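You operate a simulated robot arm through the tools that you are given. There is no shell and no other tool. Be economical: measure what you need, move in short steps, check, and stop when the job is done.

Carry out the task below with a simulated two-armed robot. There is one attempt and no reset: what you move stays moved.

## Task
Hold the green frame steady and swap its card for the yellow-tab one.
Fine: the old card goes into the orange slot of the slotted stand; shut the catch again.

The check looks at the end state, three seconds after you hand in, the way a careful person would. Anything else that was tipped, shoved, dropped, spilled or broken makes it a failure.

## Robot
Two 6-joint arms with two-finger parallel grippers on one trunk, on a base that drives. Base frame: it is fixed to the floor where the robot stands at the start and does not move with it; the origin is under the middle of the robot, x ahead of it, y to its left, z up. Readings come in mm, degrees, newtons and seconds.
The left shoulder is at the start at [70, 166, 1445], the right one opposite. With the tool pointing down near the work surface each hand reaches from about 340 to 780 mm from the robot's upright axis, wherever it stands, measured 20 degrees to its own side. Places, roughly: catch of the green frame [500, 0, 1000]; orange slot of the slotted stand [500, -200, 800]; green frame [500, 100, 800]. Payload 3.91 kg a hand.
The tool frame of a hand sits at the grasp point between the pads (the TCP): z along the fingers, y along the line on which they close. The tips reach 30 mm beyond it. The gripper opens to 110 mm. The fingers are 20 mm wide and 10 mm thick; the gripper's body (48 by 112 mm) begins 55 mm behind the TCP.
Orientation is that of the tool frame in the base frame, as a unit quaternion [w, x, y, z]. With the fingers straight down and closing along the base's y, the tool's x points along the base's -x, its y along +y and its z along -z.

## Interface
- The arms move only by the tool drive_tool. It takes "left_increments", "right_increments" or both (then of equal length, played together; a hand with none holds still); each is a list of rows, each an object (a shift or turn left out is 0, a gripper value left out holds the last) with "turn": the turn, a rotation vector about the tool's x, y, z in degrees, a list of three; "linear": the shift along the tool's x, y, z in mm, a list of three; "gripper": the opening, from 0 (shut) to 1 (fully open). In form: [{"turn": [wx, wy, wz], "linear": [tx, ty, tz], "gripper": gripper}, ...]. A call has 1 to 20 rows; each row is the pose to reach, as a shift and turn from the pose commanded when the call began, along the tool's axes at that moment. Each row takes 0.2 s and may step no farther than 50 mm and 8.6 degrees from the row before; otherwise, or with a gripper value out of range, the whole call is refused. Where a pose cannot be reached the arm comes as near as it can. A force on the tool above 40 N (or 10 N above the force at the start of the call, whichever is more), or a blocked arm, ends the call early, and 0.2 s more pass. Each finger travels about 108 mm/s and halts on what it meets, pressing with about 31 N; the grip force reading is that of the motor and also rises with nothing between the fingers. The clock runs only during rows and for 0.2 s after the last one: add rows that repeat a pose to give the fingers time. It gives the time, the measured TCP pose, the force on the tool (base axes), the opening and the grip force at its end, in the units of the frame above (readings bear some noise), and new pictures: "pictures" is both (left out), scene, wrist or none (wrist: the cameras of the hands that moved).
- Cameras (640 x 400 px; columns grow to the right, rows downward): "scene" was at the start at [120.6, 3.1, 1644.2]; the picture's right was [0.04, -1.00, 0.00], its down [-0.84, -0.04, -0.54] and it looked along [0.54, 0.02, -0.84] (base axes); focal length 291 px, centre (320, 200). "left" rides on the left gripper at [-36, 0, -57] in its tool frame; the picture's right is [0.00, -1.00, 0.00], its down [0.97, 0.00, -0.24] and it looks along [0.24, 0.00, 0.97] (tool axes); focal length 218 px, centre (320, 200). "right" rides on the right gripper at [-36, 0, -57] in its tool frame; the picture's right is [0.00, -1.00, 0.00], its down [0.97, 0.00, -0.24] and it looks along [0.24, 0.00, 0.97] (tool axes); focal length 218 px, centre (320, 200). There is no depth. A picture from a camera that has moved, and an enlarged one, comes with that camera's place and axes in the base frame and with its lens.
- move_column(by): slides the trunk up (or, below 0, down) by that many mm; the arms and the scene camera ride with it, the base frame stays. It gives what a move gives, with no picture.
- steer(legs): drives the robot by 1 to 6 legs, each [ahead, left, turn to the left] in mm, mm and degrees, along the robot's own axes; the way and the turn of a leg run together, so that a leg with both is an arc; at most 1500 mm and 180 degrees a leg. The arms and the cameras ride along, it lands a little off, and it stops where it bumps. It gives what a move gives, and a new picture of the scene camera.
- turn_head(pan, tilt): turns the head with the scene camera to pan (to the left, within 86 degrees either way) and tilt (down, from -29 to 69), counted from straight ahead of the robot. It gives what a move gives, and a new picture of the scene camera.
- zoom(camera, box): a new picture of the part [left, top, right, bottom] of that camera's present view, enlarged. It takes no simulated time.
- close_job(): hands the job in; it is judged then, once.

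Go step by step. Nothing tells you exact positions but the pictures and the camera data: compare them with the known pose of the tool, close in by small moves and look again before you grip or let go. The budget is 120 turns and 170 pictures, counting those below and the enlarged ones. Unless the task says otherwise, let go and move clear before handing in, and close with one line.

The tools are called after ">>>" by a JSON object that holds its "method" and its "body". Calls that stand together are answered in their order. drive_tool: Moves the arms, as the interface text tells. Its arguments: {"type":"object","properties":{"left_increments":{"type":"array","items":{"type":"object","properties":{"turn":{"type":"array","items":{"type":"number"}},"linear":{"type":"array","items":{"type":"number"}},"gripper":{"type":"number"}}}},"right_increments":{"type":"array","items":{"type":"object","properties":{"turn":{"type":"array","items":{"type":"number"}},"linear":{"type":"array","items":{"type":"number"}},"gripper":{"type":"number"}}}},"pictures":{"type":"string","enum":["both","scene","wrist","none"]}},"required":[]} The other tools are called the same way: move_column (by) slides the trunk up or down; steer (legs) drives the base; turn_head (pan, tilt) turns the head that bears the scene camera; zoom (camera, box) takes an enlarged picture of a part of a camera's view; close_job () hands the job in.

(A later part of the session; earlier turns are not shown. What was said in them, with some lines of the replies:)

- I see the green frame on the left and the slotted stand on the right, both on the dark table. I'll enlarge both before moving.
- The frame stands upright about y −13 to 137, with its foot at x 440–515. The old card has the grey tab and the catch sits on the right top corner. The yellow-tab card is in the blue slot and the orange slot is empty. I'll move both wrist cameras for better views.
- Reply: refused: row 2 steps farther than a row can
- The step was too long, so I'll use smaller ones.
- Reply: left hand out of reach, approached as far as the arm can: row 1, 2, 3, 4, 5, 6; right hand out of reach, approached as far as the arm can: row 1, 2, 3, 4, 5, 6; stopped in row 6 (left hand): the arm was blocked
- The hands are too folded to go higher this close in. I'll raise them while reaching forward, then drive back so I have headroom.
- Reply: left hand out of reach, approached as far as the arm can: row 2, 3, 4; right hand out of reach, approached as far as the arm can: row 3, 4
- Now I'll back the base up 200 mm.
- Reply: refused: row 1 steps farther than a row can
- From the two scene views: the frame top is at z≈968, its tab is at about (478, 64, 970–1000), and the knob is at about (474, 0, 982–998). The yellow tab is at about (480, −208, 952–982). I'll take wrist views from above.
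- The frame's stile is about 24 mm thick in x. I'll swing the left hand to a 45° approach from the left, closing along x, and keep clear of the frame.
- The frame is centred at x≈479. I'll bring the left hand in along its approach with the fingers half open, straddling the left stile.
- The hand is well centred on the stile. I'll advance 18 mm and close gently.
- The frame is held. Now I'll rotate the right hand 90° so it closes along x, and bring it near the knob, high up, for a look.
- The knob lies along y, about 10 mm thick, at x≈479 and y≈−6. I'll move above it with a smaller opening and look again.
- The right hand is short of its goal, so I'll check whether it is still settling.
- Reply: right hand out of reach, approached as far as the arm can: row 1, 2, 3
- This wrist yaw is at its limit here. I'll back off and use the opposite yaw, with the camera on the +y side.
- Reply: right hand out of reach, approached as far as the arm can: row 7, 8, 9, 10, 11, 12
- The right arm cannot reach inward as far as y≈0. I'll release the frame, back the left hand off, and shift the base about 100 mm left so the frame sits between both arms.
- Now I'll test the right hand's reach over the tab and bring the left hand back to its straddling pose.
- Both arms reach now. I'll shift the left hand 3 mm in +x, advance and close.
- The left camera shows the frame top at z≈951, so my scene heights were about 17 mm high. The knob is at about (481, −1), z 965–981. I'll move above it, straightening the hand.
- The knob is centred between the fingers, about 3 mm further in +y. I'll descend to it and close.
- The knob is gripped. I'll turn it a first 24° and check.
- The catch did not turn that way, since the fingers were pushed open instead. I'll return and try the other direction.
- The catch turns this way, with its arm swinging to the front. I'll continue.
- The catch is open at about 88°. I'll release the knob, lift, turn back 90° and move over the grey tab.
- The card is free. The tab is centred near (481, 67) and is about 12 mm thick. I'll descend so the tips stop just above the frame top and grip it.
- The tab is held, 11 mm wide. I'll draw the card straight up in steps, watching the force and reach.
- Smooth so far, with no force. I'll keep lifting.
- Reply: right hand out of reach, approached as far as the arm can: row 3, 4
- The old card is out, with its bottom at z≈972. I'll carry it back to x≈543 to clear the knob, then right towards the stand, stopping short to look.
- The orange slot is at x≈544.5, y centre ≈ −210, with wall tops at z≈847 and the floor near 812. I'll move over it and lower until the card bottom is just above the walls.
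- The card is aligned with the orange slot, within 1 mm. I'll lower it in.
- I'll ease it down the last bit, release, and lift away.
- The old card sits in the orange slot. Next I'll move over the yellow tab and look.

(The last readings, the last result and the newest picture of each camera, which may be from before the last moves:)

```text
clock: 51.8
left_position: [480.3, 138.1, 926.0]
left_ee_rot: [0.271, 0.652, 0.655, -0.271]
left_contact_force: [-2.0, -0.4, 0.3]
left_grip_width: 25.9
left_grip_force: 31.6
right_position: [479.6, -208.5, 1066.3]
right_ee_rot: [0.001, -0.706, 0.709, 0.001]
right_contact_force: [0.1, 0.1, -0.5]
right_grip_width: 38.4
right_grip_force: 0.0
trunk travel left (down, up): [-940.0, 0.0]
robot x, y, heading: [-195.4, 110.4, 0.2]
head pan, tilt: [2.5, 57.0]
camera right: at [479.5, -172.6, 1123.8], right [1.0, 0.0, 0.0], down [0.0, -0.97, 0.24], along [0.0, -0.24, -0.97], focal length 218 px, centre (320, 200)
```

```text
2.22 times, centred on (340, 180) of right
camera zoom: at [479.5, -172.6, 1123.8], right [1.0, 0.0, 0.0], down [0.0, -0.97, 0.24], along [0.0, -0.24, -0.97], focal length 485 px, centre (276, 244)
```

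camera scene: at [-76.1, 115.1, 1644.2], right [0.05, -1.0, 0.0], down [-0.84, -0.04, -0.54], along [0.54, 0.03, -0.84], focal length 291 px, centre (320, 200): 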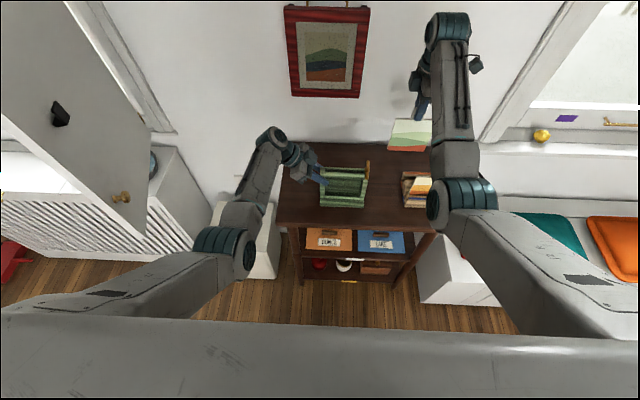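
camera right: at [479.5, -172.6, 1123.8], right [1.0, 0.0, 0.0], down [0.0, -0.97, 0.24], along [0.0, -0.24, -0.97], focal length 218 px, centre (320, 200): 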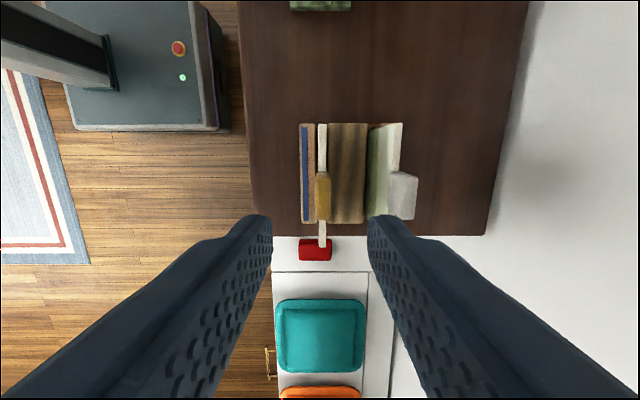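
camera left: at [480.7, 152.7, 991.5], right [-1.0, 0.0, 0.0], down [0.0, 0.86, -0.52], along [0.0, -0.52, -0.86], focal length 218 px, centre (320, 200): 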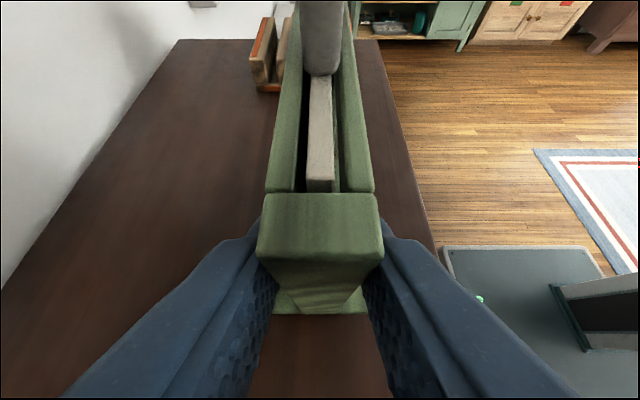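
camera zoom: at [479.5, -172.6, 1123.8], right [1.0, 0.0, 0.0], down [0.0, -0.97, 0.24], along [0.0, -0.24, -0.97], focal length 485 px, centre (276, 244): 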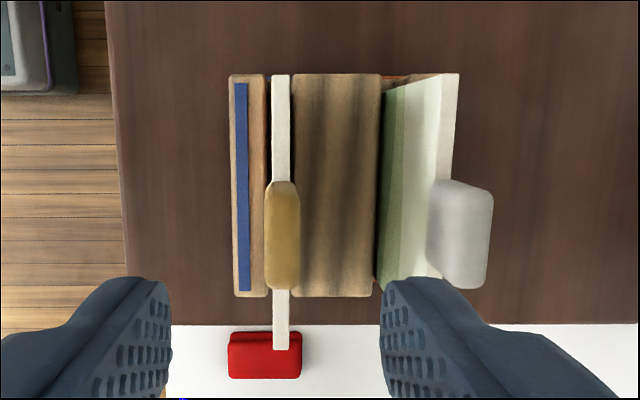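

The yellow tab is at about (481.5, −210). I'll descend and grip it.

>>> {"method": "drive_tool", "body": {"right_increments": [{"linear": [1, -1.9, 35]}, {"linear": [1, -1.9, 65]}, {"linear": [1, -1.9, 85]}, {"linear": [1, -1.9, 98]}, {"linear": [1, -1.9, 98], "gripper": 0.2}, {"linear": [1, -1.9, 98], "gripper": 0.03}, {"linear": [1, -1.9, 98], "gripper": 0.03}, {"linear": [1, -1.9, 98], "gripper": 0.03}], "pictures": "wrist"}}

```text
clock: 53.6
left_position: [482.4, 138.3, 925.7]
left_ee_rot: [0.27, 0.652, 0.654, -0.272]
left_contact_force: [-0.1, 0.9, 0.4]
left_grip_width: 25.9
left_grip_force: 31.0
right_position: [483.0, -209.3, 969.2]
right_ee_rot: [0.0, -0.706, 0.708, 0.001]
right_contact_force: [-0.9, 0.0, -0.4]
right_grip_width: 11.1
right_grip_force: 31.0
trunk travel left (down, up): [-940.0, 0.0]
robot x, y, heading: [-196.4, 110.8, 0.1]
head pan, tilt: [2.5, 57.0]
camera right: at [482.4, -173.3, 1025.7], right [1.0, 0.0, 0.0], down [0.0, -0.97, 0.24], along [0.0, -0.24, -0.97], focal length 218 px, centre (320, 200)
```

right: 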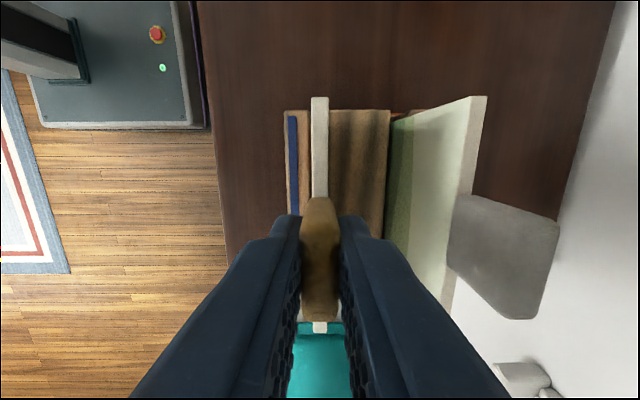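

The yellow card is held exactly as the grey one was. I'll lift it straight out.

>>> {"method": "drive_tool", "body": {"right_increments": [{"linear": [0, 0, -10]}, {"linear": [0, 0, -30]}, {"linear": [0, 0, -60]}, {"linear": [0, 0, -95]}, {"linear": [0, 0, -130]}, {"linear": [0, 0, -160]}, {"linear": [0, 0, -164]}, {"linear": [0, 0, -164]}], "pictures": "scene"}}

>>> {"method": "zoom", "body": {"camera": "scene", "box": [350, 90, 490, 220]}}

```text
clock: 55.4
left_position: [481.2, 137.8, 925.5]
left_ee_rot: [0.27, 0.653, 0.653, -0.273]
left_contact_force: [-0.3, 0.6, 0.9]
left_grip_width: 26.0
left_grip_force: 31.3
right_position: [501.8, -213.4, 1110.2]
right_ee_rot: [0.001, -0.706, 0.708, -0.001]
right_contact_force: [0.4, -0.4, 0.2]
right_grip_width: 11.1
right_grip_force: 31.1
right hand out of reach, approached as far as the arm can: row 6, 7, 8
trunk travel left (down, up): [-940.0, 0.0]
robot x, y, heading: [-196.3, 110.2, 0.3]
head pan, tilt: [2.5, 57.0]
camera scene: at [-76.3, 114.5, 1644.2], right [0.05, -1.0, 0.0], down [-0.84, -0.04, -0.54], along [0.54, 0.03, -0.84], focal length 291 px, centre (320, 200)
```

scene: 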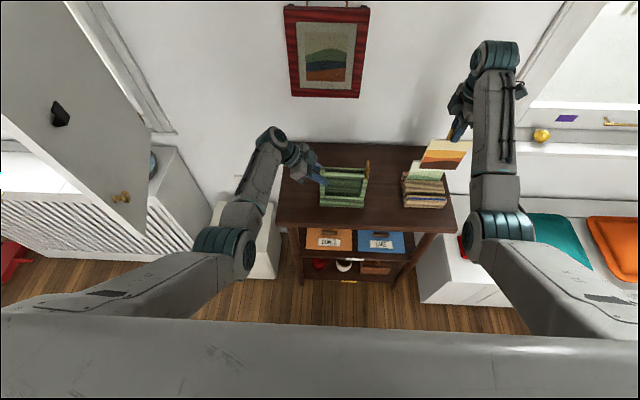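

```text
3.08 times, centred on (420, 155) of scene
camera zoom: at [-76.3, 114.5, 1644.2], right [0.05, -1.0, 0.0], down [-0.84, -0.04, -0.54], along [0.54, 0.03, -0.84], focal length 896 px, centre (12, 338)
```

zoom: 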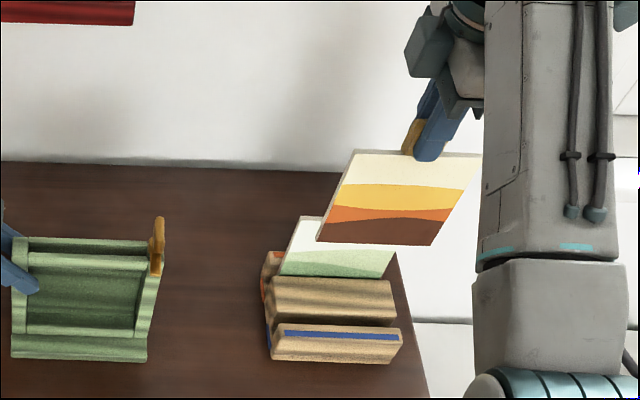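

The hand reached its height limit, but the card is clear of the stand. I'll move left at this height, then back to x≈530, then raise and pass behind the knob.

>>> {"method": "drive_tool", "body": {"right_increments": [{"linear": [0, -19, 23]}, {"linear": [-40, -19, 23]}, {"linear": [-80, -19, 20]}, {"linear": [-100, -40, 5]}, {"linear": [-100, -55, -2]}, {"linear": [-100, -55, -4]}, {"linear": [-100, -55, -4]}], "pictures": "none"}}

```text
clock: 57.0
left_position: [481.6, 138.6, 926.4]
left_ee_rot: [0.27, 0.652, 0.654, -0.272]
left_contact_force: [0.2, 0.5, -0.1]
left_grip_width: 26.2
left_grip_force: 30.8
right_position: [555.9, -113.1, 1115.3]
right_ee_rot: [0.0, -0.706, 0.708, 0.0]
right_contact_force: [-0.9, -0.2, -1.1]
right_grip_width: 11.3
right_grip_force: 30.7
trunk travel left (down, up): [-940.0, 0.0]
robot x, y, heading: [-201.5, 110.1, 0.4]
head pan, tilt: [2.5, 57.0]
```

>>> {"method": "drive_tool", "body": {"right_increments": [{"linear": [0, 0, -20]}, {"linear": [-40, 5, -23]}, {"linear": [-80, 10, -23]}, {"linear": [-120, 16, -23]}, {"linear": [-155, 16, -23]}, {"linear": [-180.5, 16, -23]}, {"linear": [-180.5, 16, -23]}], "pictures": "none"}}

>>> {"method": "zoom", "body": {"camera": "left", "box": [220, 0, 420, 200]}}

```text
clock: 58.6
left_position: [482.4, 137.9, 925.4]
left_ee_rot: [0.27, 0.652, 0.654, -0.272]
left_contact_force: [-1.1, -0.4, -0.2]
left_grip_width: 25.9
left_grip_force: 31.0
right_position: [541.4, 66.2, 1138.4]
right_ee_rot: [0.0, -0.706, 0.708, 0.0]
right_contact_force: [0.2, 0.6, 0.0]
right_grip_width: 11.0
right_grip_force: 31.0
trunk travel left (down, up): [-940.0, 0.0]
robot x, y, heading: [-196.2, 111.3, 0.1]
head pan, tilt: [2.5, 57.0]
```

```text
2.00 times, centred on (320, 100) of left
camera zoom: at [480.5, 152.6, 991.7], right [-1.0, 0.0, 0.0], down [0.0, 0.86, -0.52], along [0.0, -0.52, -0.86], focal length 436 px, centre (320, 400)
```

zoom: 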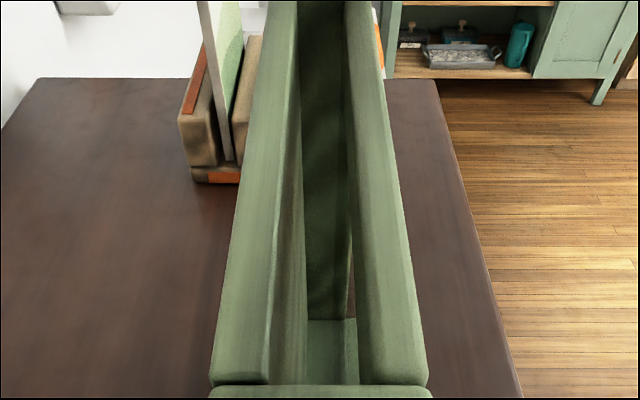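

>>> {"method": "drive_tool", "body": {"right_increments": [{"linear": [-1.2, 20, 6]}, {"linear": [-1.2, 40, 12]}, {"linear": [-1.2, 59.5, 18]}, {"linear": [-1.2, 59.5, 18]}], "pictures": "wrist"}}

>>> {"method": "zoom", "body": {"camera": "left", "box": [220, 0, 420, 200]}}

>>> {"method": "zoom", "body": {"camera": "scene", "box": [300, 120, 400, 215]}}

```text
clock: 59.6
left_position: [480.0, 137.5, 926.2]
left_ee_rot: [0.27, 0.652, 0.654, -0.272]
left_contact_force: [-1.2, 0.4, -0.4]
left_grip_width: 26.0
left_grip_force: 30.8
right_position: [481.7, 68.3, 1118.7]
right_ee_rot: [0.0, -0.706, 0.709, 0.0]
right_contact_force: [0.2, 0.7, -0.9]
right_grip_width: 11.2
right_grip_force: 31.2
trunk travel left (down, up): [-940.0, 0.0]
robot x, y, heading: [-195.3, 113.9, 0.1]
head pan, tilt: [2.5, 57.0]
camera right: at [481.3, 105.1, 1175.8], right [1.0, 0.0, 0.0], down [0.0, -0.97, 0.24], along [0.0, -0.24, -0.97], focal length 218 px, centre (320, 200)
```

right: 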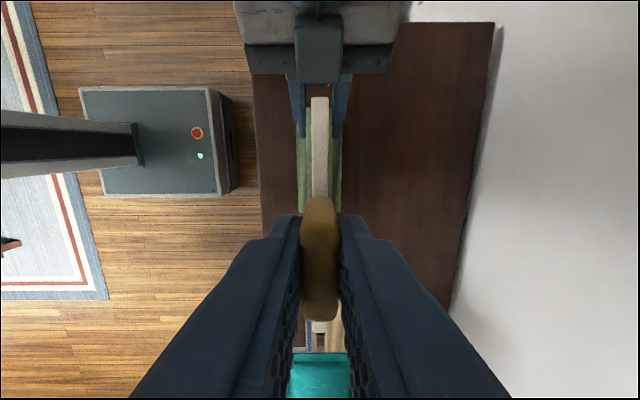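

```text
2.00 times, centred on (320, 100) of left
camera zoom: at [480.4, 152.8, 991.6], right [-1.0, 0.0, 0.0], down [0.0, 0.86, -0.52], along [0.0, -0.52, -0.86], focal length 436 px, centre (320, 400)
```

zoom: 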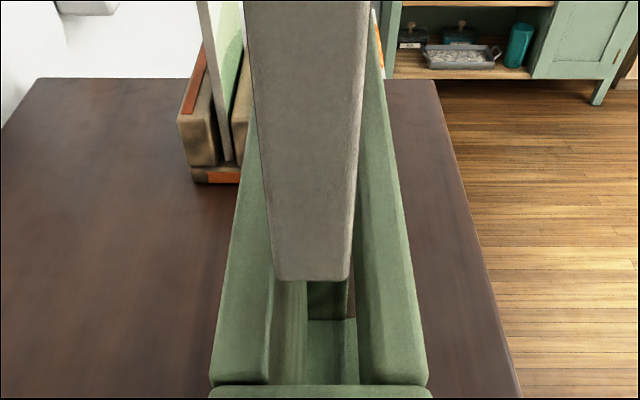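

```text
4.21 times, centred on (350, 168) of scene
camera zoom: at [-76.6, 114.8, 1644.3], right [0.05, -1.0, 0.0], down [-0.84, -0.04, -0.54], along [0.54, 0.03, -0.84], focal length 1226 px, centre (194, 337)
```

zoom: 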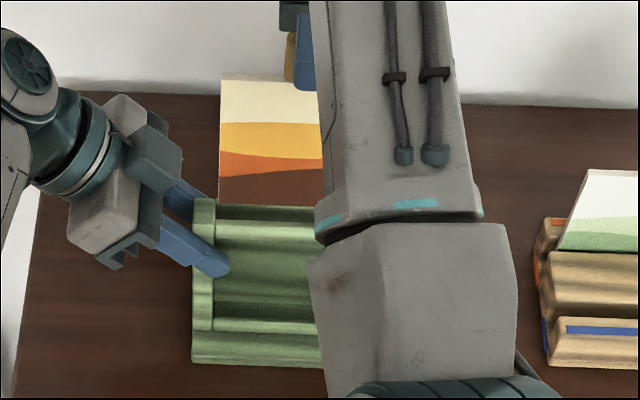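

The card is lined up with the slot in x. I'll lower it to just above the opening and check the end gap.

>>> {"method": "drive_tool", "body": {"right_increments": [{"linear": [0.5, 0, 4]}, {"linear": [0.5, 0, 7]}, {"linear": [0.5, 0, 7]}], "pictures": "none"}}

>>> {"method": "zoom", "body": {"camera": "left", "box": [270, 100, 370, 200]}}

>>> {"method": "zoom", "body": {"camera": "scene", "box": [310, 130, 380, 200]}}

```text
clock: 60.4
left_position: [481.5, 138.9, 925.3]
left_ee_rot: [0.271, 0.652, 0.654, -0.272]
left_contact_force: [-0.7, 1.4, -0.8]
left_grip_width: 25.9
left_grip_force: 31.1
right_position: [481.9, 67.5, 1111.6]
right_ee_rot: [0.0, -0.706, 0.708, -0.001]
right_contact_force: [0.2, 0.0, -0.8]
right_grip_width: 11.1
right_grip_force: 30.8
trunk travel left (down, up): [-940.0, 0.0]
robot x, y, heading: [-199.3, 109.0, 0.3]
head pan, tilt: [2.5, 57.0]
```

```text
4.00 times, centred on (320, 150) of left
camera zoom: at [480.5, 152.7, 991.6], right [-1.0, 0.0, 0.0], down [0.0, 0.86, -0.52], along [0.0, -0.52, -0.86], focal length 873 px, centre (320, 400)
```

zoom: 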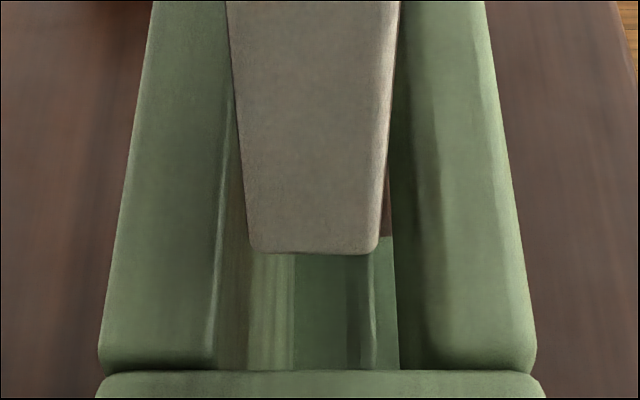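

```text
5.71 times, centred on (345, 165) of scene
camera zoom: at [-76.6, 114.8, 1644.2], right [0.05, -1.0, 0.0], down [-0.84, -0.04, -0.54], along [0.54, 0.03, -0.84], focal length 1664 px, centre (177, 400)
```

zoom: 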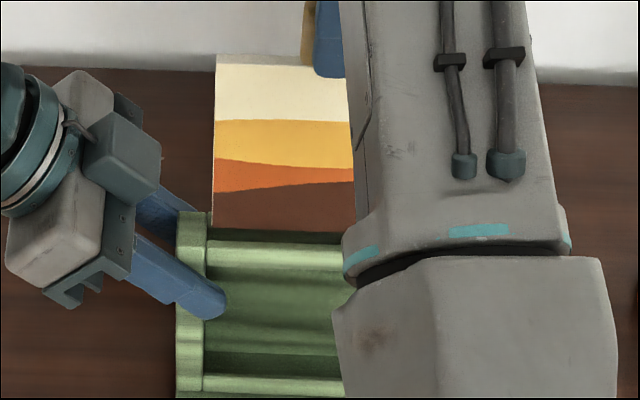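

The card sits about 2 mm too far right compared with how the grey one lay. I'll shift it 2 mm in +y and recheck.

>>> {"method": "drive_tool", "body": {"right_increments": [{"linear": [-2, 0, 0]}, {"linear": [-2, 0, 0]}], "pictures": "none"}}

>>> {"method": "zoom", "body": {"camera": "left", "box": [270, 100, 370, 200]}}

>>> {"method": "zoom", "body": {"camera": "scene", "box": [325, 160, 355, 185]}}

```text
clock: 61.0
left_position: [481.7, 137.6, 925.8]
left_ee_rot: [0.27, 0.653, 0.653, -0.273]
left_contact_force: [-0.4, 0.6, 0.4]
left_grip_width: 26.1
left_grip_force: 31.4
right_position: [481.2, 70.7, 1113.2]
right_ee_rot: [0.0, -0.706, 0.708, 0.0]
right_contact_force: [-0.1, 0.7, -0.3]
right_grip_width: 10.9
right_grip_force: 30.8
trunk travel left (down, up): [-940.0, 0.0]
robot x, y, heading: [-192.1, 109.8, 0.2]
head pan, tilt: [2.5, 57.0]
```

```text
4.00 times, centred on (320, 150) of left
camera zoom: at [480.6, 152.6, 991.6], right [-1.0, 0.0, 0.0], down [0.0, 0.86, -0.52], along [0.0, -0.52, -0.86], focal length 873 px, centre (320, 400)
```

zoom: 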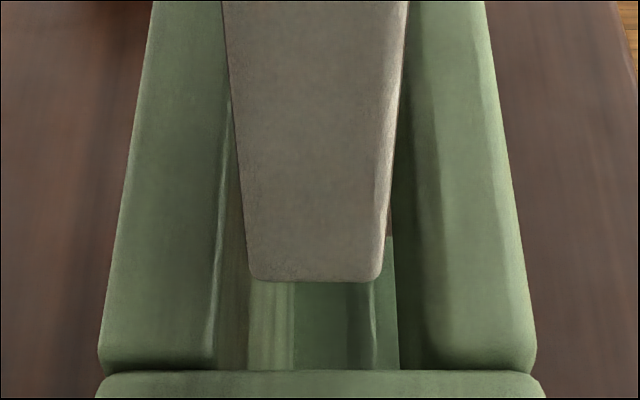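

```text
16.00 times, centred on (340, 172) of scene
camera zoom: at [-76.4, 114.7, 1644.2], right [0.05, -1.0, 0.0], down [-0.84, -0.04, -0.54], along [0.54, 0.03, -0.84], focal length 4661 px, centre (0, 640)
```

zoom: 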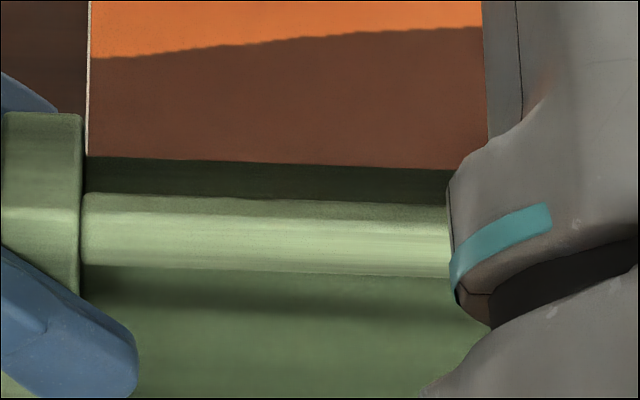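

The gaps look right now. I'll lower the card into the slot gently.

>>> {"method": "drive_tool", "body": {"right_increments": [{"linear": [0, 0.3, 5]}, {"linear": [0, 0.3, 10]}, {"linear": [0, 0.3, 15]}, {"linear": [0, 0.3, 20]}, {"linear": [0, 0.3, 25]}, {"linear": [0, 0.3, 30]}], "pictures": "none"}}

>>> {"method": "zoom", "body": {"camera": "left", "box": [220, 0, 420, 200]}}

>>> {"method": "zoom", "body": {"camera": "scene", "box": [310, 130, 380, 200]}}

```text
clock: 62.4
left_position: [482.4, 137.3, 925.3]
left_ee_rot: [0.269, 0.653, 0.654, -0.272]
left_contact_force: [-0.2, 0.1, -0.7]
left_grip_width: 25.7
left_grip_force: 30.9
right_position: [482.1, 69.7, 1083.7]
right_ee_rot: [-0.001, -0.706, 0.708, 0.0]
right_contact_force: [-0.3, -0.1, -0.1]
right_grip_width: 11.5
right_grip_force: 30.3
trunk travel left (down, up): [-940.0, 0.0]
robot x, y, heading: [-199.0, 110.0, 0.2]
head pan, tilt: [2.5, 57.0]
```

```text
2.00 times, centred on (320, 100) of left
camera zoom: at [480.6, 152.6, 991.6], right [-1.0, 0.0, 0.0], down [0.0, 0.86, -0.52], along [0.0, -0.52, -0.86], focal length 436 px, centre (320, 400)
```

zoom: 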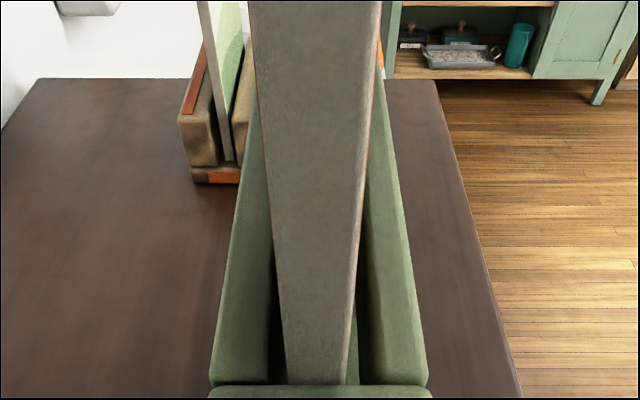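

```text
5.71 times, centred on (345, 165) of scene
camera zoom: at [-76.4, 114.7, 1644.2], right [0.05, -1.0, 0.0], down [-0.84, -0.04, -0.54], along [0.54, 0.03, -0.84], focal length 1664 px, centre (177, 400)
```

zoom: 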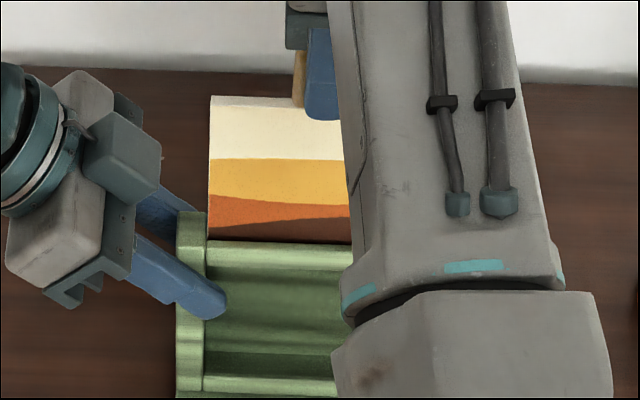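

It has entered freely. I'll continue down.

>>> {"method": "drive_tool", "body": {"right_increments": [{"linear": [0.5, 0, 12]}, {"linear": [0.5, 0, 26]}, {"linear": [0.5, 0, 40]}, {"linear": [0.5, 0, 54]}, {"linear": [0.5, 0, 68]}, {"linear": [0.5, 0, 80]}, {"linear": [0.5, 0, 88]}, {"linear": [0.5, 0, 92]}, {"linear": [0.5, 0, 92]}], "pictures": "wrist"}}

>>> {"method": "zoom", "body": {"camera": "left", "box": [220, 0, 420, 200]}}

>>> {"method": "zoom", "body": {"camera": "scene", "box": [310, 130, 380, 200]}}

```text
clock: 64.4
left_position: [480.3, 138.2, 925.9]
left_ee_rot: [0.27, 0.652, 0.654, -0.272]
left_contact_force: [-0.1, 0.5, 0.2]
left_grip_width: 26.2
left_grip_force: 30.9
right_position: [481.9, 69.8, 991.1]
right_ee_rot: [0.0, -0.706, 0.708, 0.0]
right_contact_force: [0.0, 0.4, 0.3]
right_grip_width: 11.5
right_grip_force: 30.7
trunk travel left (down, up): [-940.0, 0.0]
robot x, y, heading: [-192.5, 109.7, 0.2]
head pan, tilt: [2.5, 57.0]
camera right: at [480.3, 105.5, 1047.5], right [1.0, 0.0, 0.0], down [0.0, -0.97, 0.24], along [0.0, -0.24, -0.97], focal length 218 px, centre (320, 200)
```

right: 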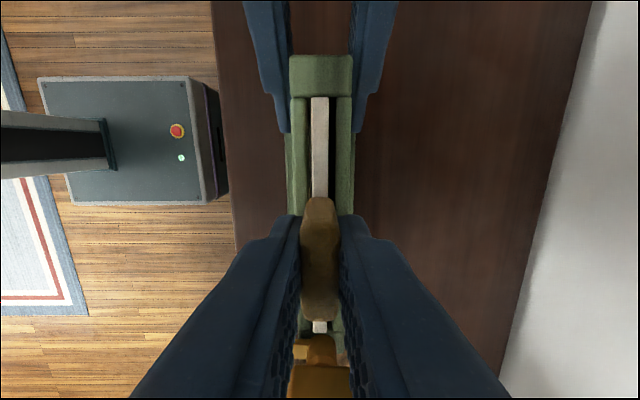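

```text
2.00 times, centred on (320, 100) of left
camera zoom: at [480.6, 152.6, 991.6], right [-1.0, 0.0, 0.0], down [0.0, 0.86, -0.52], along [0.0, -0.52, -0.86], focal length 436 px, centre (320, 400)
```

zoom: 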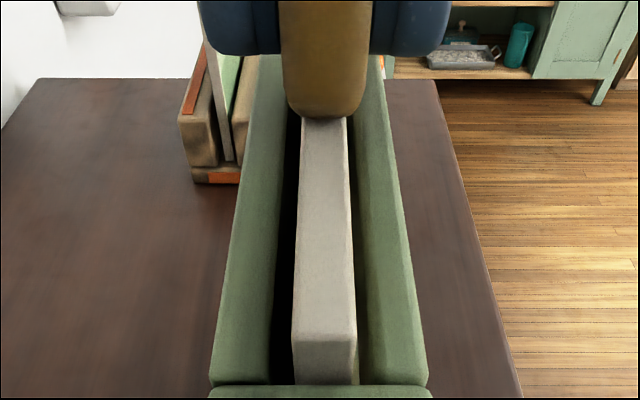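

```text
5.71 times, centred on (345, 165) of scene
camera zoom: at [-76.4, 114.6, 1644.2], right [0.05, -1.0, 0.0], down [-0.84, -0.04, -0.54], along [0.54, 0.03, -0.84], focal length 1664 px, centre (177, 400)
```

zoom: 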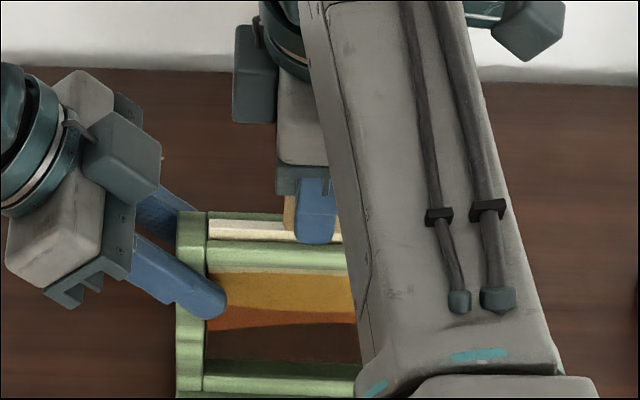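

It is nearly seated, so I'll go the last few mm until it touches, then release and lift.

>>> {"method": "drive_tool", "body": {"right_increments": [{"linear": [0, 0, 2]}, {"linear": [0, 0, 4]}, {"linear": [0, 0, 5]}, {"linear": [0, 0, 5]}], "pictures": "none"}}

>>> {"method": "zoom", "body": {"camera": "left", "box": [220, 0, 420, 200]}}

```text
clock: 65.4
left_position: [482.2, 138.9, 924.9]
left_ee_rot: [0.269, 0.653, 0.653, -0.272]
left_contact_force: [-0.9, 1.0, 0.2]
left_grip_width: 25.9
left_grip_force: 31.2
right_position: [481.0, 69.8, 985.1]
right_ee_rot: [0.001, -0.706, 0.709, 0.0]
right_contact_force: [0.8, 0.4, -1.4]
right_grip_width: 11.3
right_grip_force: 30.7
trunk travel left (down, up): [-940.0, 0.0]
robot x, y, heading: [-195.1, 112.7, 0.4]
head pan, tilt: [2.5, 57.0]
```

```text
2.00 times, centred on (320, 100) of left
camera zoom: at [480.6, 152.5, 991.6], right [-1.0, 0.0, 0.0], down [0.0, 0.86, -0.52], along [0.0, -0.52, -0.86], focal length 436 px, centre (320, 400)
```

zoom: 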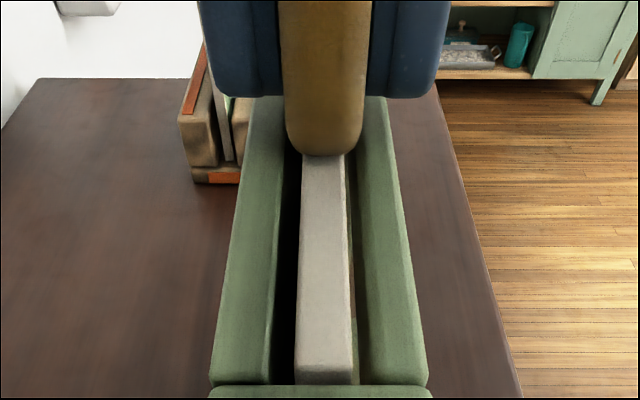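

It is seated with no load. I'll release, lift, and rotate back to the knob orientation above the catch.

>>> {"method": "drive_tool", "body": {"right_increments": [{"gripper": 0.2}, {"gripper": 0.35}, {"gripper": 0.35}, {"linear": [0, 0, -40]}, {"linear": [0, 0, -75]}, {"linear": [10, 0, -75], "turn": [0, 0, -8]}, {"linear": [20, 0, -75], "turn": [0, 0, -16]}, {"linear": [30, 0, -75], "turn": [0, 0, -24]}, {"linear": [40, 0, -75], "turn": [0, 0, -32]}, {"linear": [50, 0, -75], "turn": [0, 0, -40]}, {"linear": [60, 0, -75], "turn": [0, 0, -48]}, {"linear": [69, 0, -75], "turn": [0, 0, -56]}, {"linear": [69, 0, -75], "turn": [0, 0, -64]}, {"linear": [69, 0, -75], "turn": [0, 0, -72]}, {"linear": [69, 0, -75], "turn": [0, 0, -80]}, {"linear": [69, 0, -75], "turn": [0, 0, -88.2]}, {"linear": [69, 0, -75], "turn": [0, 0, -88.2]}], "pictures": "both"}}

>>> {"method": "zoom", "body": {"camera": "right", "box": [250, 130, 450, 260]}}

>>> {"method": "zoom", "body": {"camera": "scene", "box": [310, 130, 400, 215]}}

```text
clock: 69.0
left_position: [482.5, 138.1, 925.8]
left_ee_rot: [0.27, 0.653, 0.654, -0.272]
left_contact_force: [-0.3, 0.5, -0.6]
left_grip_width: 26.0
left_grip_force: 30.8
right_position: [481.2, 2.4, 1060.1]
right_ee_rot: [-0.002, 1.0, -0.023, 0.0]
right_contact_force: [-0.1, -0.1, -0.2]
right_grip_width: 38.5
right_grip_force: 0.1
trunk travel left (down, up): [-940.0, 0.0]
robot x, y, heading: [-195.7, 109.2, 0.1]
head pan, tilt: [2.5, 57.0]
camera scene: at [-76.4, 114.7, 1644.2], right [0.05, -1.0, 0.0], down [-0.84, -0.04, -0.54], along [0.54, 0.03, -0.84], focal length 291 px, centre (320, 200)
camera right: at [444.8, 3.2, 1116.9], right [0.04, 1.0, 0.0], down [0.97, -0.04, 0.24], along [0.24, -0.01, -0.97], focal length 218 px, centre (320, 200)
```

scene: 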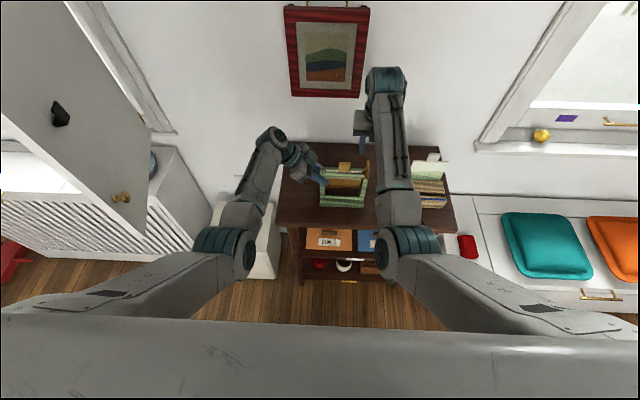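
right: 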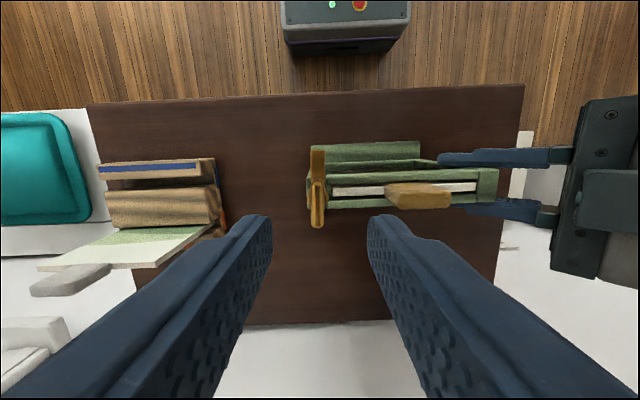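

```text
3.08 times, centred on (350, 195) of right
camera zoom: at [444.8, 3.2, 1116.9], right [0.04, 1.0, 0.0], down [0.97, -0.04, 0.24], along [0.24, -0.01, -0.97], focal length 672 px, centre (228, 215)
```

zoom: 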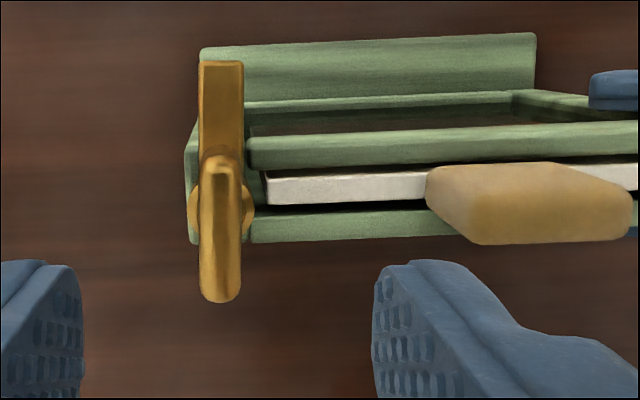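

```text
4.71 times, centred on (355, 172) of scene
camera zoom: at [-76.4, 114.7, 1644.2], right [0.05, -1.0, 0.0], down [-0.84, -0.04, -0.54], along [0.54, 0.03, -0.84], focal length 1371 px, centre (155, 329)
```

zoom: 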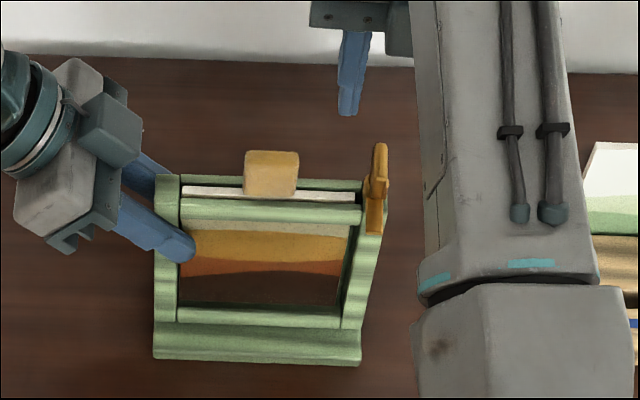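

The yellow card is seated level. Now I'll descend on the knob, grip, and turn it back.

>>> {"method": "drive_tool", "body": {"right_increments": [{"linear": [1.5, 1.5, 25]}, {"linear": [1.5, 1.5, 45]}, {"linear": [1.5, 1.5, 63]}, {"linear": [1.5, 1.5, 63], "gripper": 0.2}, {"linear": [1.5, 1.5, 63], "gripper": 0.03}, {"linear": [1.5, 1.5, 63], "gripper": 0.03}, {"linear": [1.5, 1.5, 63], "gripper": 0.03}], "pictures": "wrist"}}

```text
clock: 70.6
left_position: [481.1, 138.1, 925.0]
left_ee_rot: [0.27, 0.652, 0.654, -0.273]
left_contact_force: [0.0, -6.5, 0.3]
left_grip_width: 25.7
left_grip_force: 31.5
right_position: [483.8, -0.8, 996.2]
right_ee_rot: [-0.001, 1.0, -0.018, 0.0]
right_contact_force: [0.1, 8.2, 0.7]
right_grip_width: 8.2
right_grip_force: 30.8
trunk travel left (down, up): [-940.0, 0.0]
robot x, y, heading: [-194.2, 111.1, 0.0]
head pan, tilt: [2.5, 57.0]
camera right: at [445.9, 0.9, 1052.7], right [0.03, 1.0, 0.0], down [0.97, -0.03, 0.24], along [0.24, -0.01, -0.97], focal length 218 px, centre (320, 200)
```

right: 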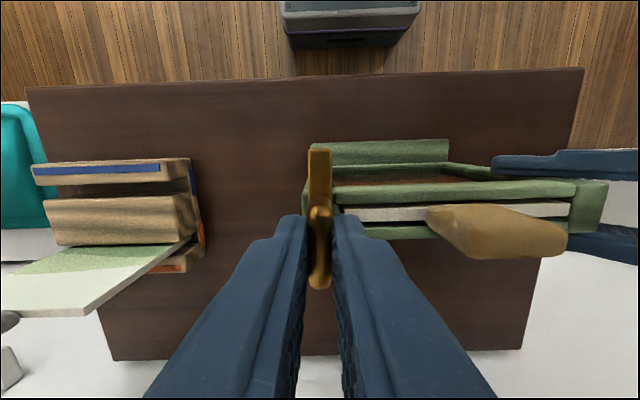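

Gripped with a slight side load. I'll turn the catch closed while drifting to the pose where I first gripped it.

>>> {"method": "drive_tool", "body": {"right_increments": [{"linear": [0, -1.5, 0], "turn": [0, 0, 8]}, {"linear": [0, -2, 0], "turn": [0, 0, 16]}, {"linear": [0, -2, 0], "turn": [0, 0, 24]}, {"linear": [-0.5, -2, 0], "turn": [0, 0, 32]}, {"linear": [-1, -2, 0], "turn": [0, 0, 40]}, {"linear": [-1, -2, 0], "turn": [0, 0, 48]}, {"linear": [-1, -2, 0], "turn": [0, 0, 56]}, {"linear": [-1, -2, 0], "turn": [0, 0, 64]}, {"linear": [-1, -2, 0], "turn": [0, 0, 72]}, {"linear": [-1.5, -2, 0], "turn": [0, 0, 80]}, {"linear": [-1.5, -2, 0], "turn": [0, 0, 86]}, {"linear": [-1.5, -2, 0], "turn": [0, 0, 88.5]}], "pictures": "wrist"}}

>>> {"method": "zoom", "body": {"camera": "scene", "box": [310, 130, 400, 215]}}

```text
clock: 73.2
left_position: [482.4, 138.6, 924.8]
left_ee_rot: [0.27, 0.652, 0.655, -0.271]
left_contact_force: [-0.3, 12.6, 5.6]
left_grip_width: 25.9
left_grip_force: 31.1
right_position: [481.9, 1.3, 997.4]
right_ee_rot: [-0.001, -0.704, 0.711, 0.0]
right_contact_force: [1.7, -10.8, -2.2]
right_grip_width: 8.1
right_grip_force: 31.1
trunk travel left (down, up): [-940.0, 0.0]
robot x, y, heading: [-194.9, 110.7, 0.0]
head pan, tilt: [2.5, 57.0]
camera right: at [481.1, 37.1, 1054.6], right [1.0, -0.01, 0.0], down [-0.01, -0.97, 0.24], along [0.0, -0.24, -0.97], focal length 218 px, centre (320, 200)
```

right: 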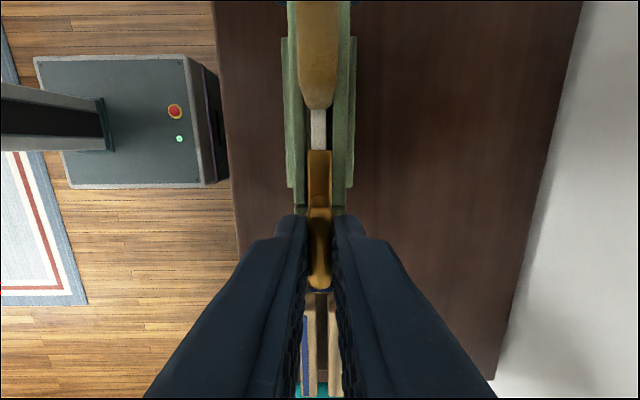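

```text
4.71 times, centred on (355, 172) of scene
camera zoom: at [-76.0, 114.6, 1644.2], right [0.05, -1.0, 0.0], down [-0.84, -0.04, -0.54], along [0.54, 0.03, -0.84], focal length 1371 px, centre (155, 329)
```

zoom: 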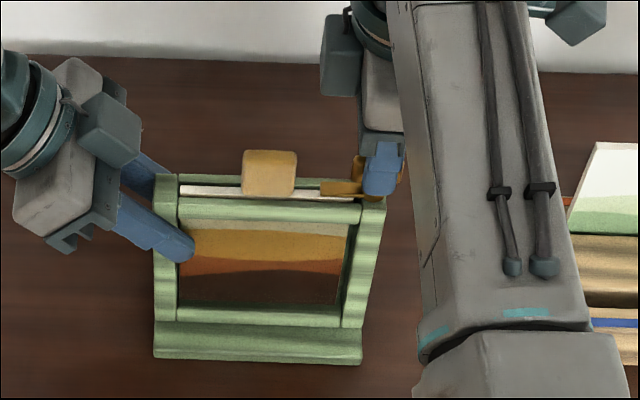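

The catch is over the card. I'll relieve the side load, open, and lift the right hand, then inspect.

>>> {"method": "drive_tool", "body": {"right_increments": [{"linear": [1, 0, 0], "turn": [0, 0, 1]}, {"linear": [1.5, 0, 0], "turn": [0, 0, 1]}, {"gripper": 0.2, "linear": [1.5, 0, 0]}, {"gripper": 0.35, "linear": [1.5, 0, 0]}, {"linear": [1.5, 0, 0], "gripper": 0.35}, {"linear": [1.5, 0, -35]}, {"linear": [1.5, 0, -75]}, {"linear": [40, 0, -75]}, {"linear": [80, 0, -75]}, {"linear": [80, 0, -75]}], "pictures": "wrist"}}

>>> {"method": "zoom", "body": {"camera": "right", "box": [260, 0, 380, 180]}}

>>> {"method": "zoom", "body": {"camera": "scene", "box": [310, 130, 400, 215]}}

```text
clock: 75.4
left_position: [482.5, 138.0, 925.0]
left_ee_rot: [0.271, 0.652, 0.654, -0.273]
left_contact_force: [1.2, -2.3, -0.2]
left_grip_width: 25.9
left_grip_force: 31.4
right_position: [480.3, -76.1, 1073.0]
right_ee_rot: [0.0, -0.704, 0.71, 0.0]
right_contact_force: [-0.1, 0.2, 0.2]
right_grip_width: 38.5
right_grip_force: 0.0
trunk travel left (down, up): [-940.0, 0.0]
robot x, y, heading: [-196.9, 112.2, 0.3]
head pan, tilt: [2.5, 57.0]
camera right: at [479.2, -40.9, 1129.3], right [1.0, -0.01, 0.0], down [-0.01, -0.97, 0.24], along [0.0, -0.24, -0.97], focal length 218 px, centre (320, 200)
```

right: 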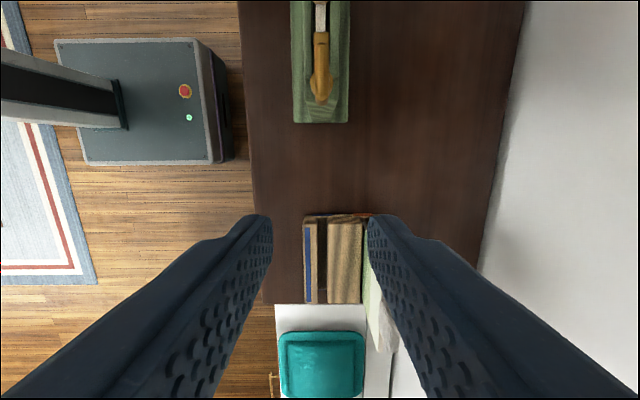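

```text
2.22 times, centred on (320, 90) of right
camera zoom: at [479.2, -40.9, 1129.3], right [1.0, -0.01, 0.0], down [-0.01, -0.97, 0.24], along [0.0, -0.24, -0.97], focal length 485 px, centre (320, 444)
```

zoom: 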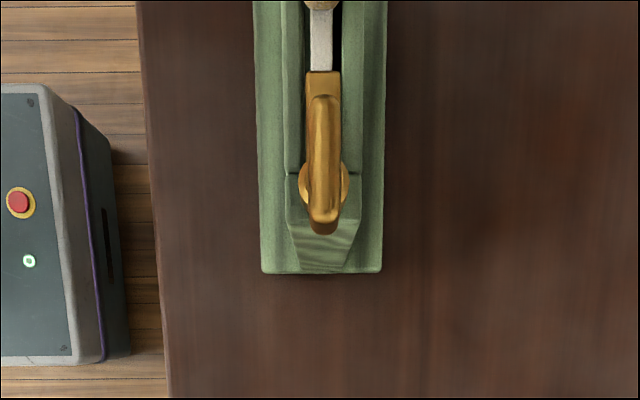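

```text
4.71 times, centred on (355, 172) of scene
camera zoom: at [-76.1, 115.9, 1644.2], right [0.05, -1.0, 0.0], down [-0.84, -0.04, -0.54], along [0.54, 0.02, -0.84], focal length 1371 px, centre (155, 329)
```

zoom: 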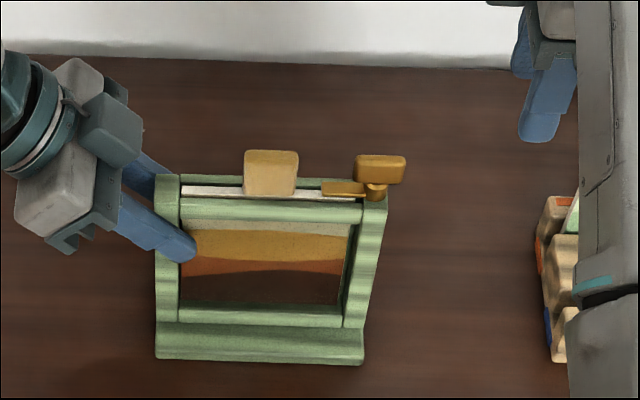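

The catch is shut over the new card. I'll release the frame with the left hand and back it straight out.

>>> {"method": "drive_tool", "body": {"left_increments": [{"gripper": 0.3}, {"gripper": 0.5}, {"gripper": 0.6}, {"linear": [0, 0, -40], "gripper": 0.6}, {"linear": [0, 0, -85], "gripper": 0.6}, {"linear": [0, 0, -130], "gripper": 0.6}, {"linear": [0, 0, -150], "gripper": 0.6}], "pictures": "both"}}

>>> {"method": "zoom", "body": {"camera": "scene", "box": [310, 130, 470, 215]}}

>>> {"method": "zoom", "body": {"camera": "left", "box": [240, 60, 400, 260]}}

```text
clock: 77.0
left_position: [480.3, 243.9, 1032.2]
left_ee_rot: [0.27, 0.652, 0.654, -0.272]
left_contact_force: [0.5, -1.0, 1.3]
left_grip_width: 66.1
left_grip_force: 0.0
right_position: [479.7, -77.8, 1072.4]
right_ee_rot: [0.0, -0.704, 0.71, 0.0]
right_contact_force: [-0.1, 0.7, 0.9]
right_grip_width: 38.7
right_grip_force: 0.0
trunk travel left (down, up): [-940.0, 0.0]
robot x, y, heading: [-195.4, 114.0, -0.0]
head pan, tilt: [2.5, 57.0]
camera scene: at [-76.7, 114.9, 1644.2], right [0.05, -1.0, 0.0], down [-0.84, -0.04, -0.54], along [0.54, 0.03, -0.84], focal length 291 px, centre (320, 200)
camera left: at [480.0, 258.5, 1097.7], right [-1.0, 0.0, 0.0], down [0.0, 0.85, -0.52], along [0.0, -0.52, -0.85], focal length 218 px, centre (320, 200)
```

scene: 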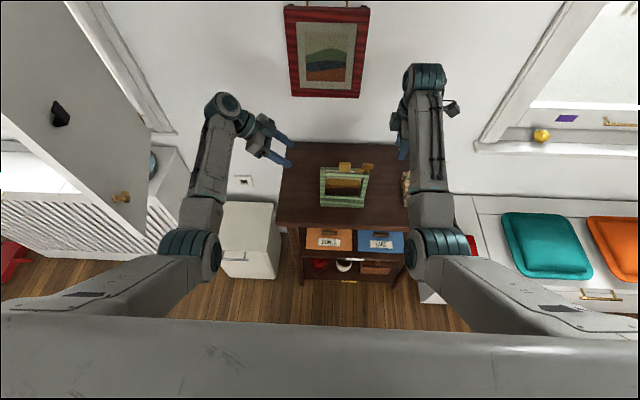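
left: 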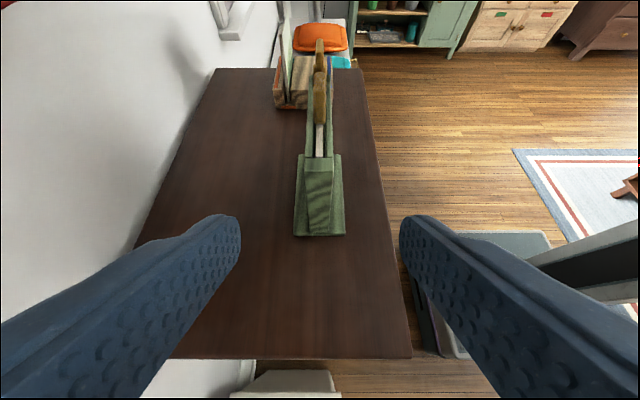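

```text
4.00 times, centred on (390, 172) of scene
camera zoom: at [-76.7, 114.9, 1644.2], right [0.05, -1.0, 0.0], down [-0.84, -0.04, -0.54], along [0.54, 0.03, -0.84], focal length 1165 px, centre (40, 310)
```

zoom: 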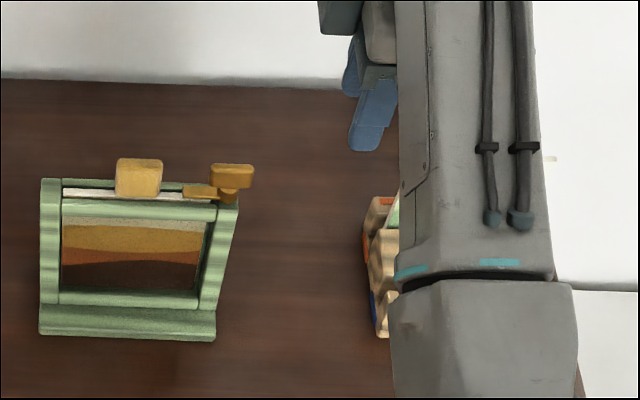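

```text
2.00 times, centred on (320, 160) of left
camera zoom: at [480.0, 258.5, 1097.7], right [-1.0, 0.0, 0.0], down [0.0, 0.85, -0.52], along [0.0, -0.52, -0.85], focal length 436 px, centre (320, 280)
```

zoom: 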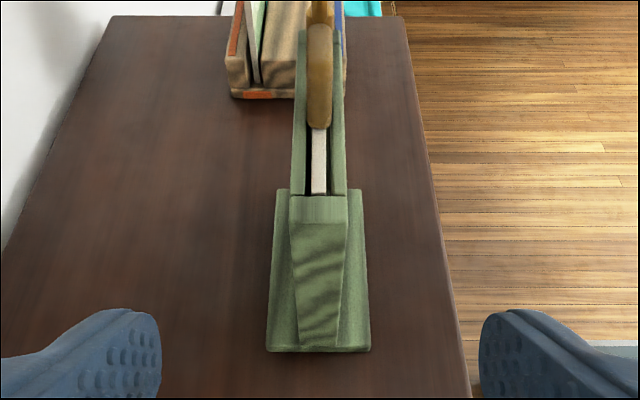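

The frame stands in place with the yellow-tab card behind a shut catch, the grey card is upright in the orange slot, and both hands are clear. I'm handing in.

>>> {"method": "close_job", "body": {}}

```text
The job is handed in.
```

The green frame now holds the yellow-tab card with its catch shut, and the old grey-tab card stands in the orange slot. The last pictures show nothing else disturbed.
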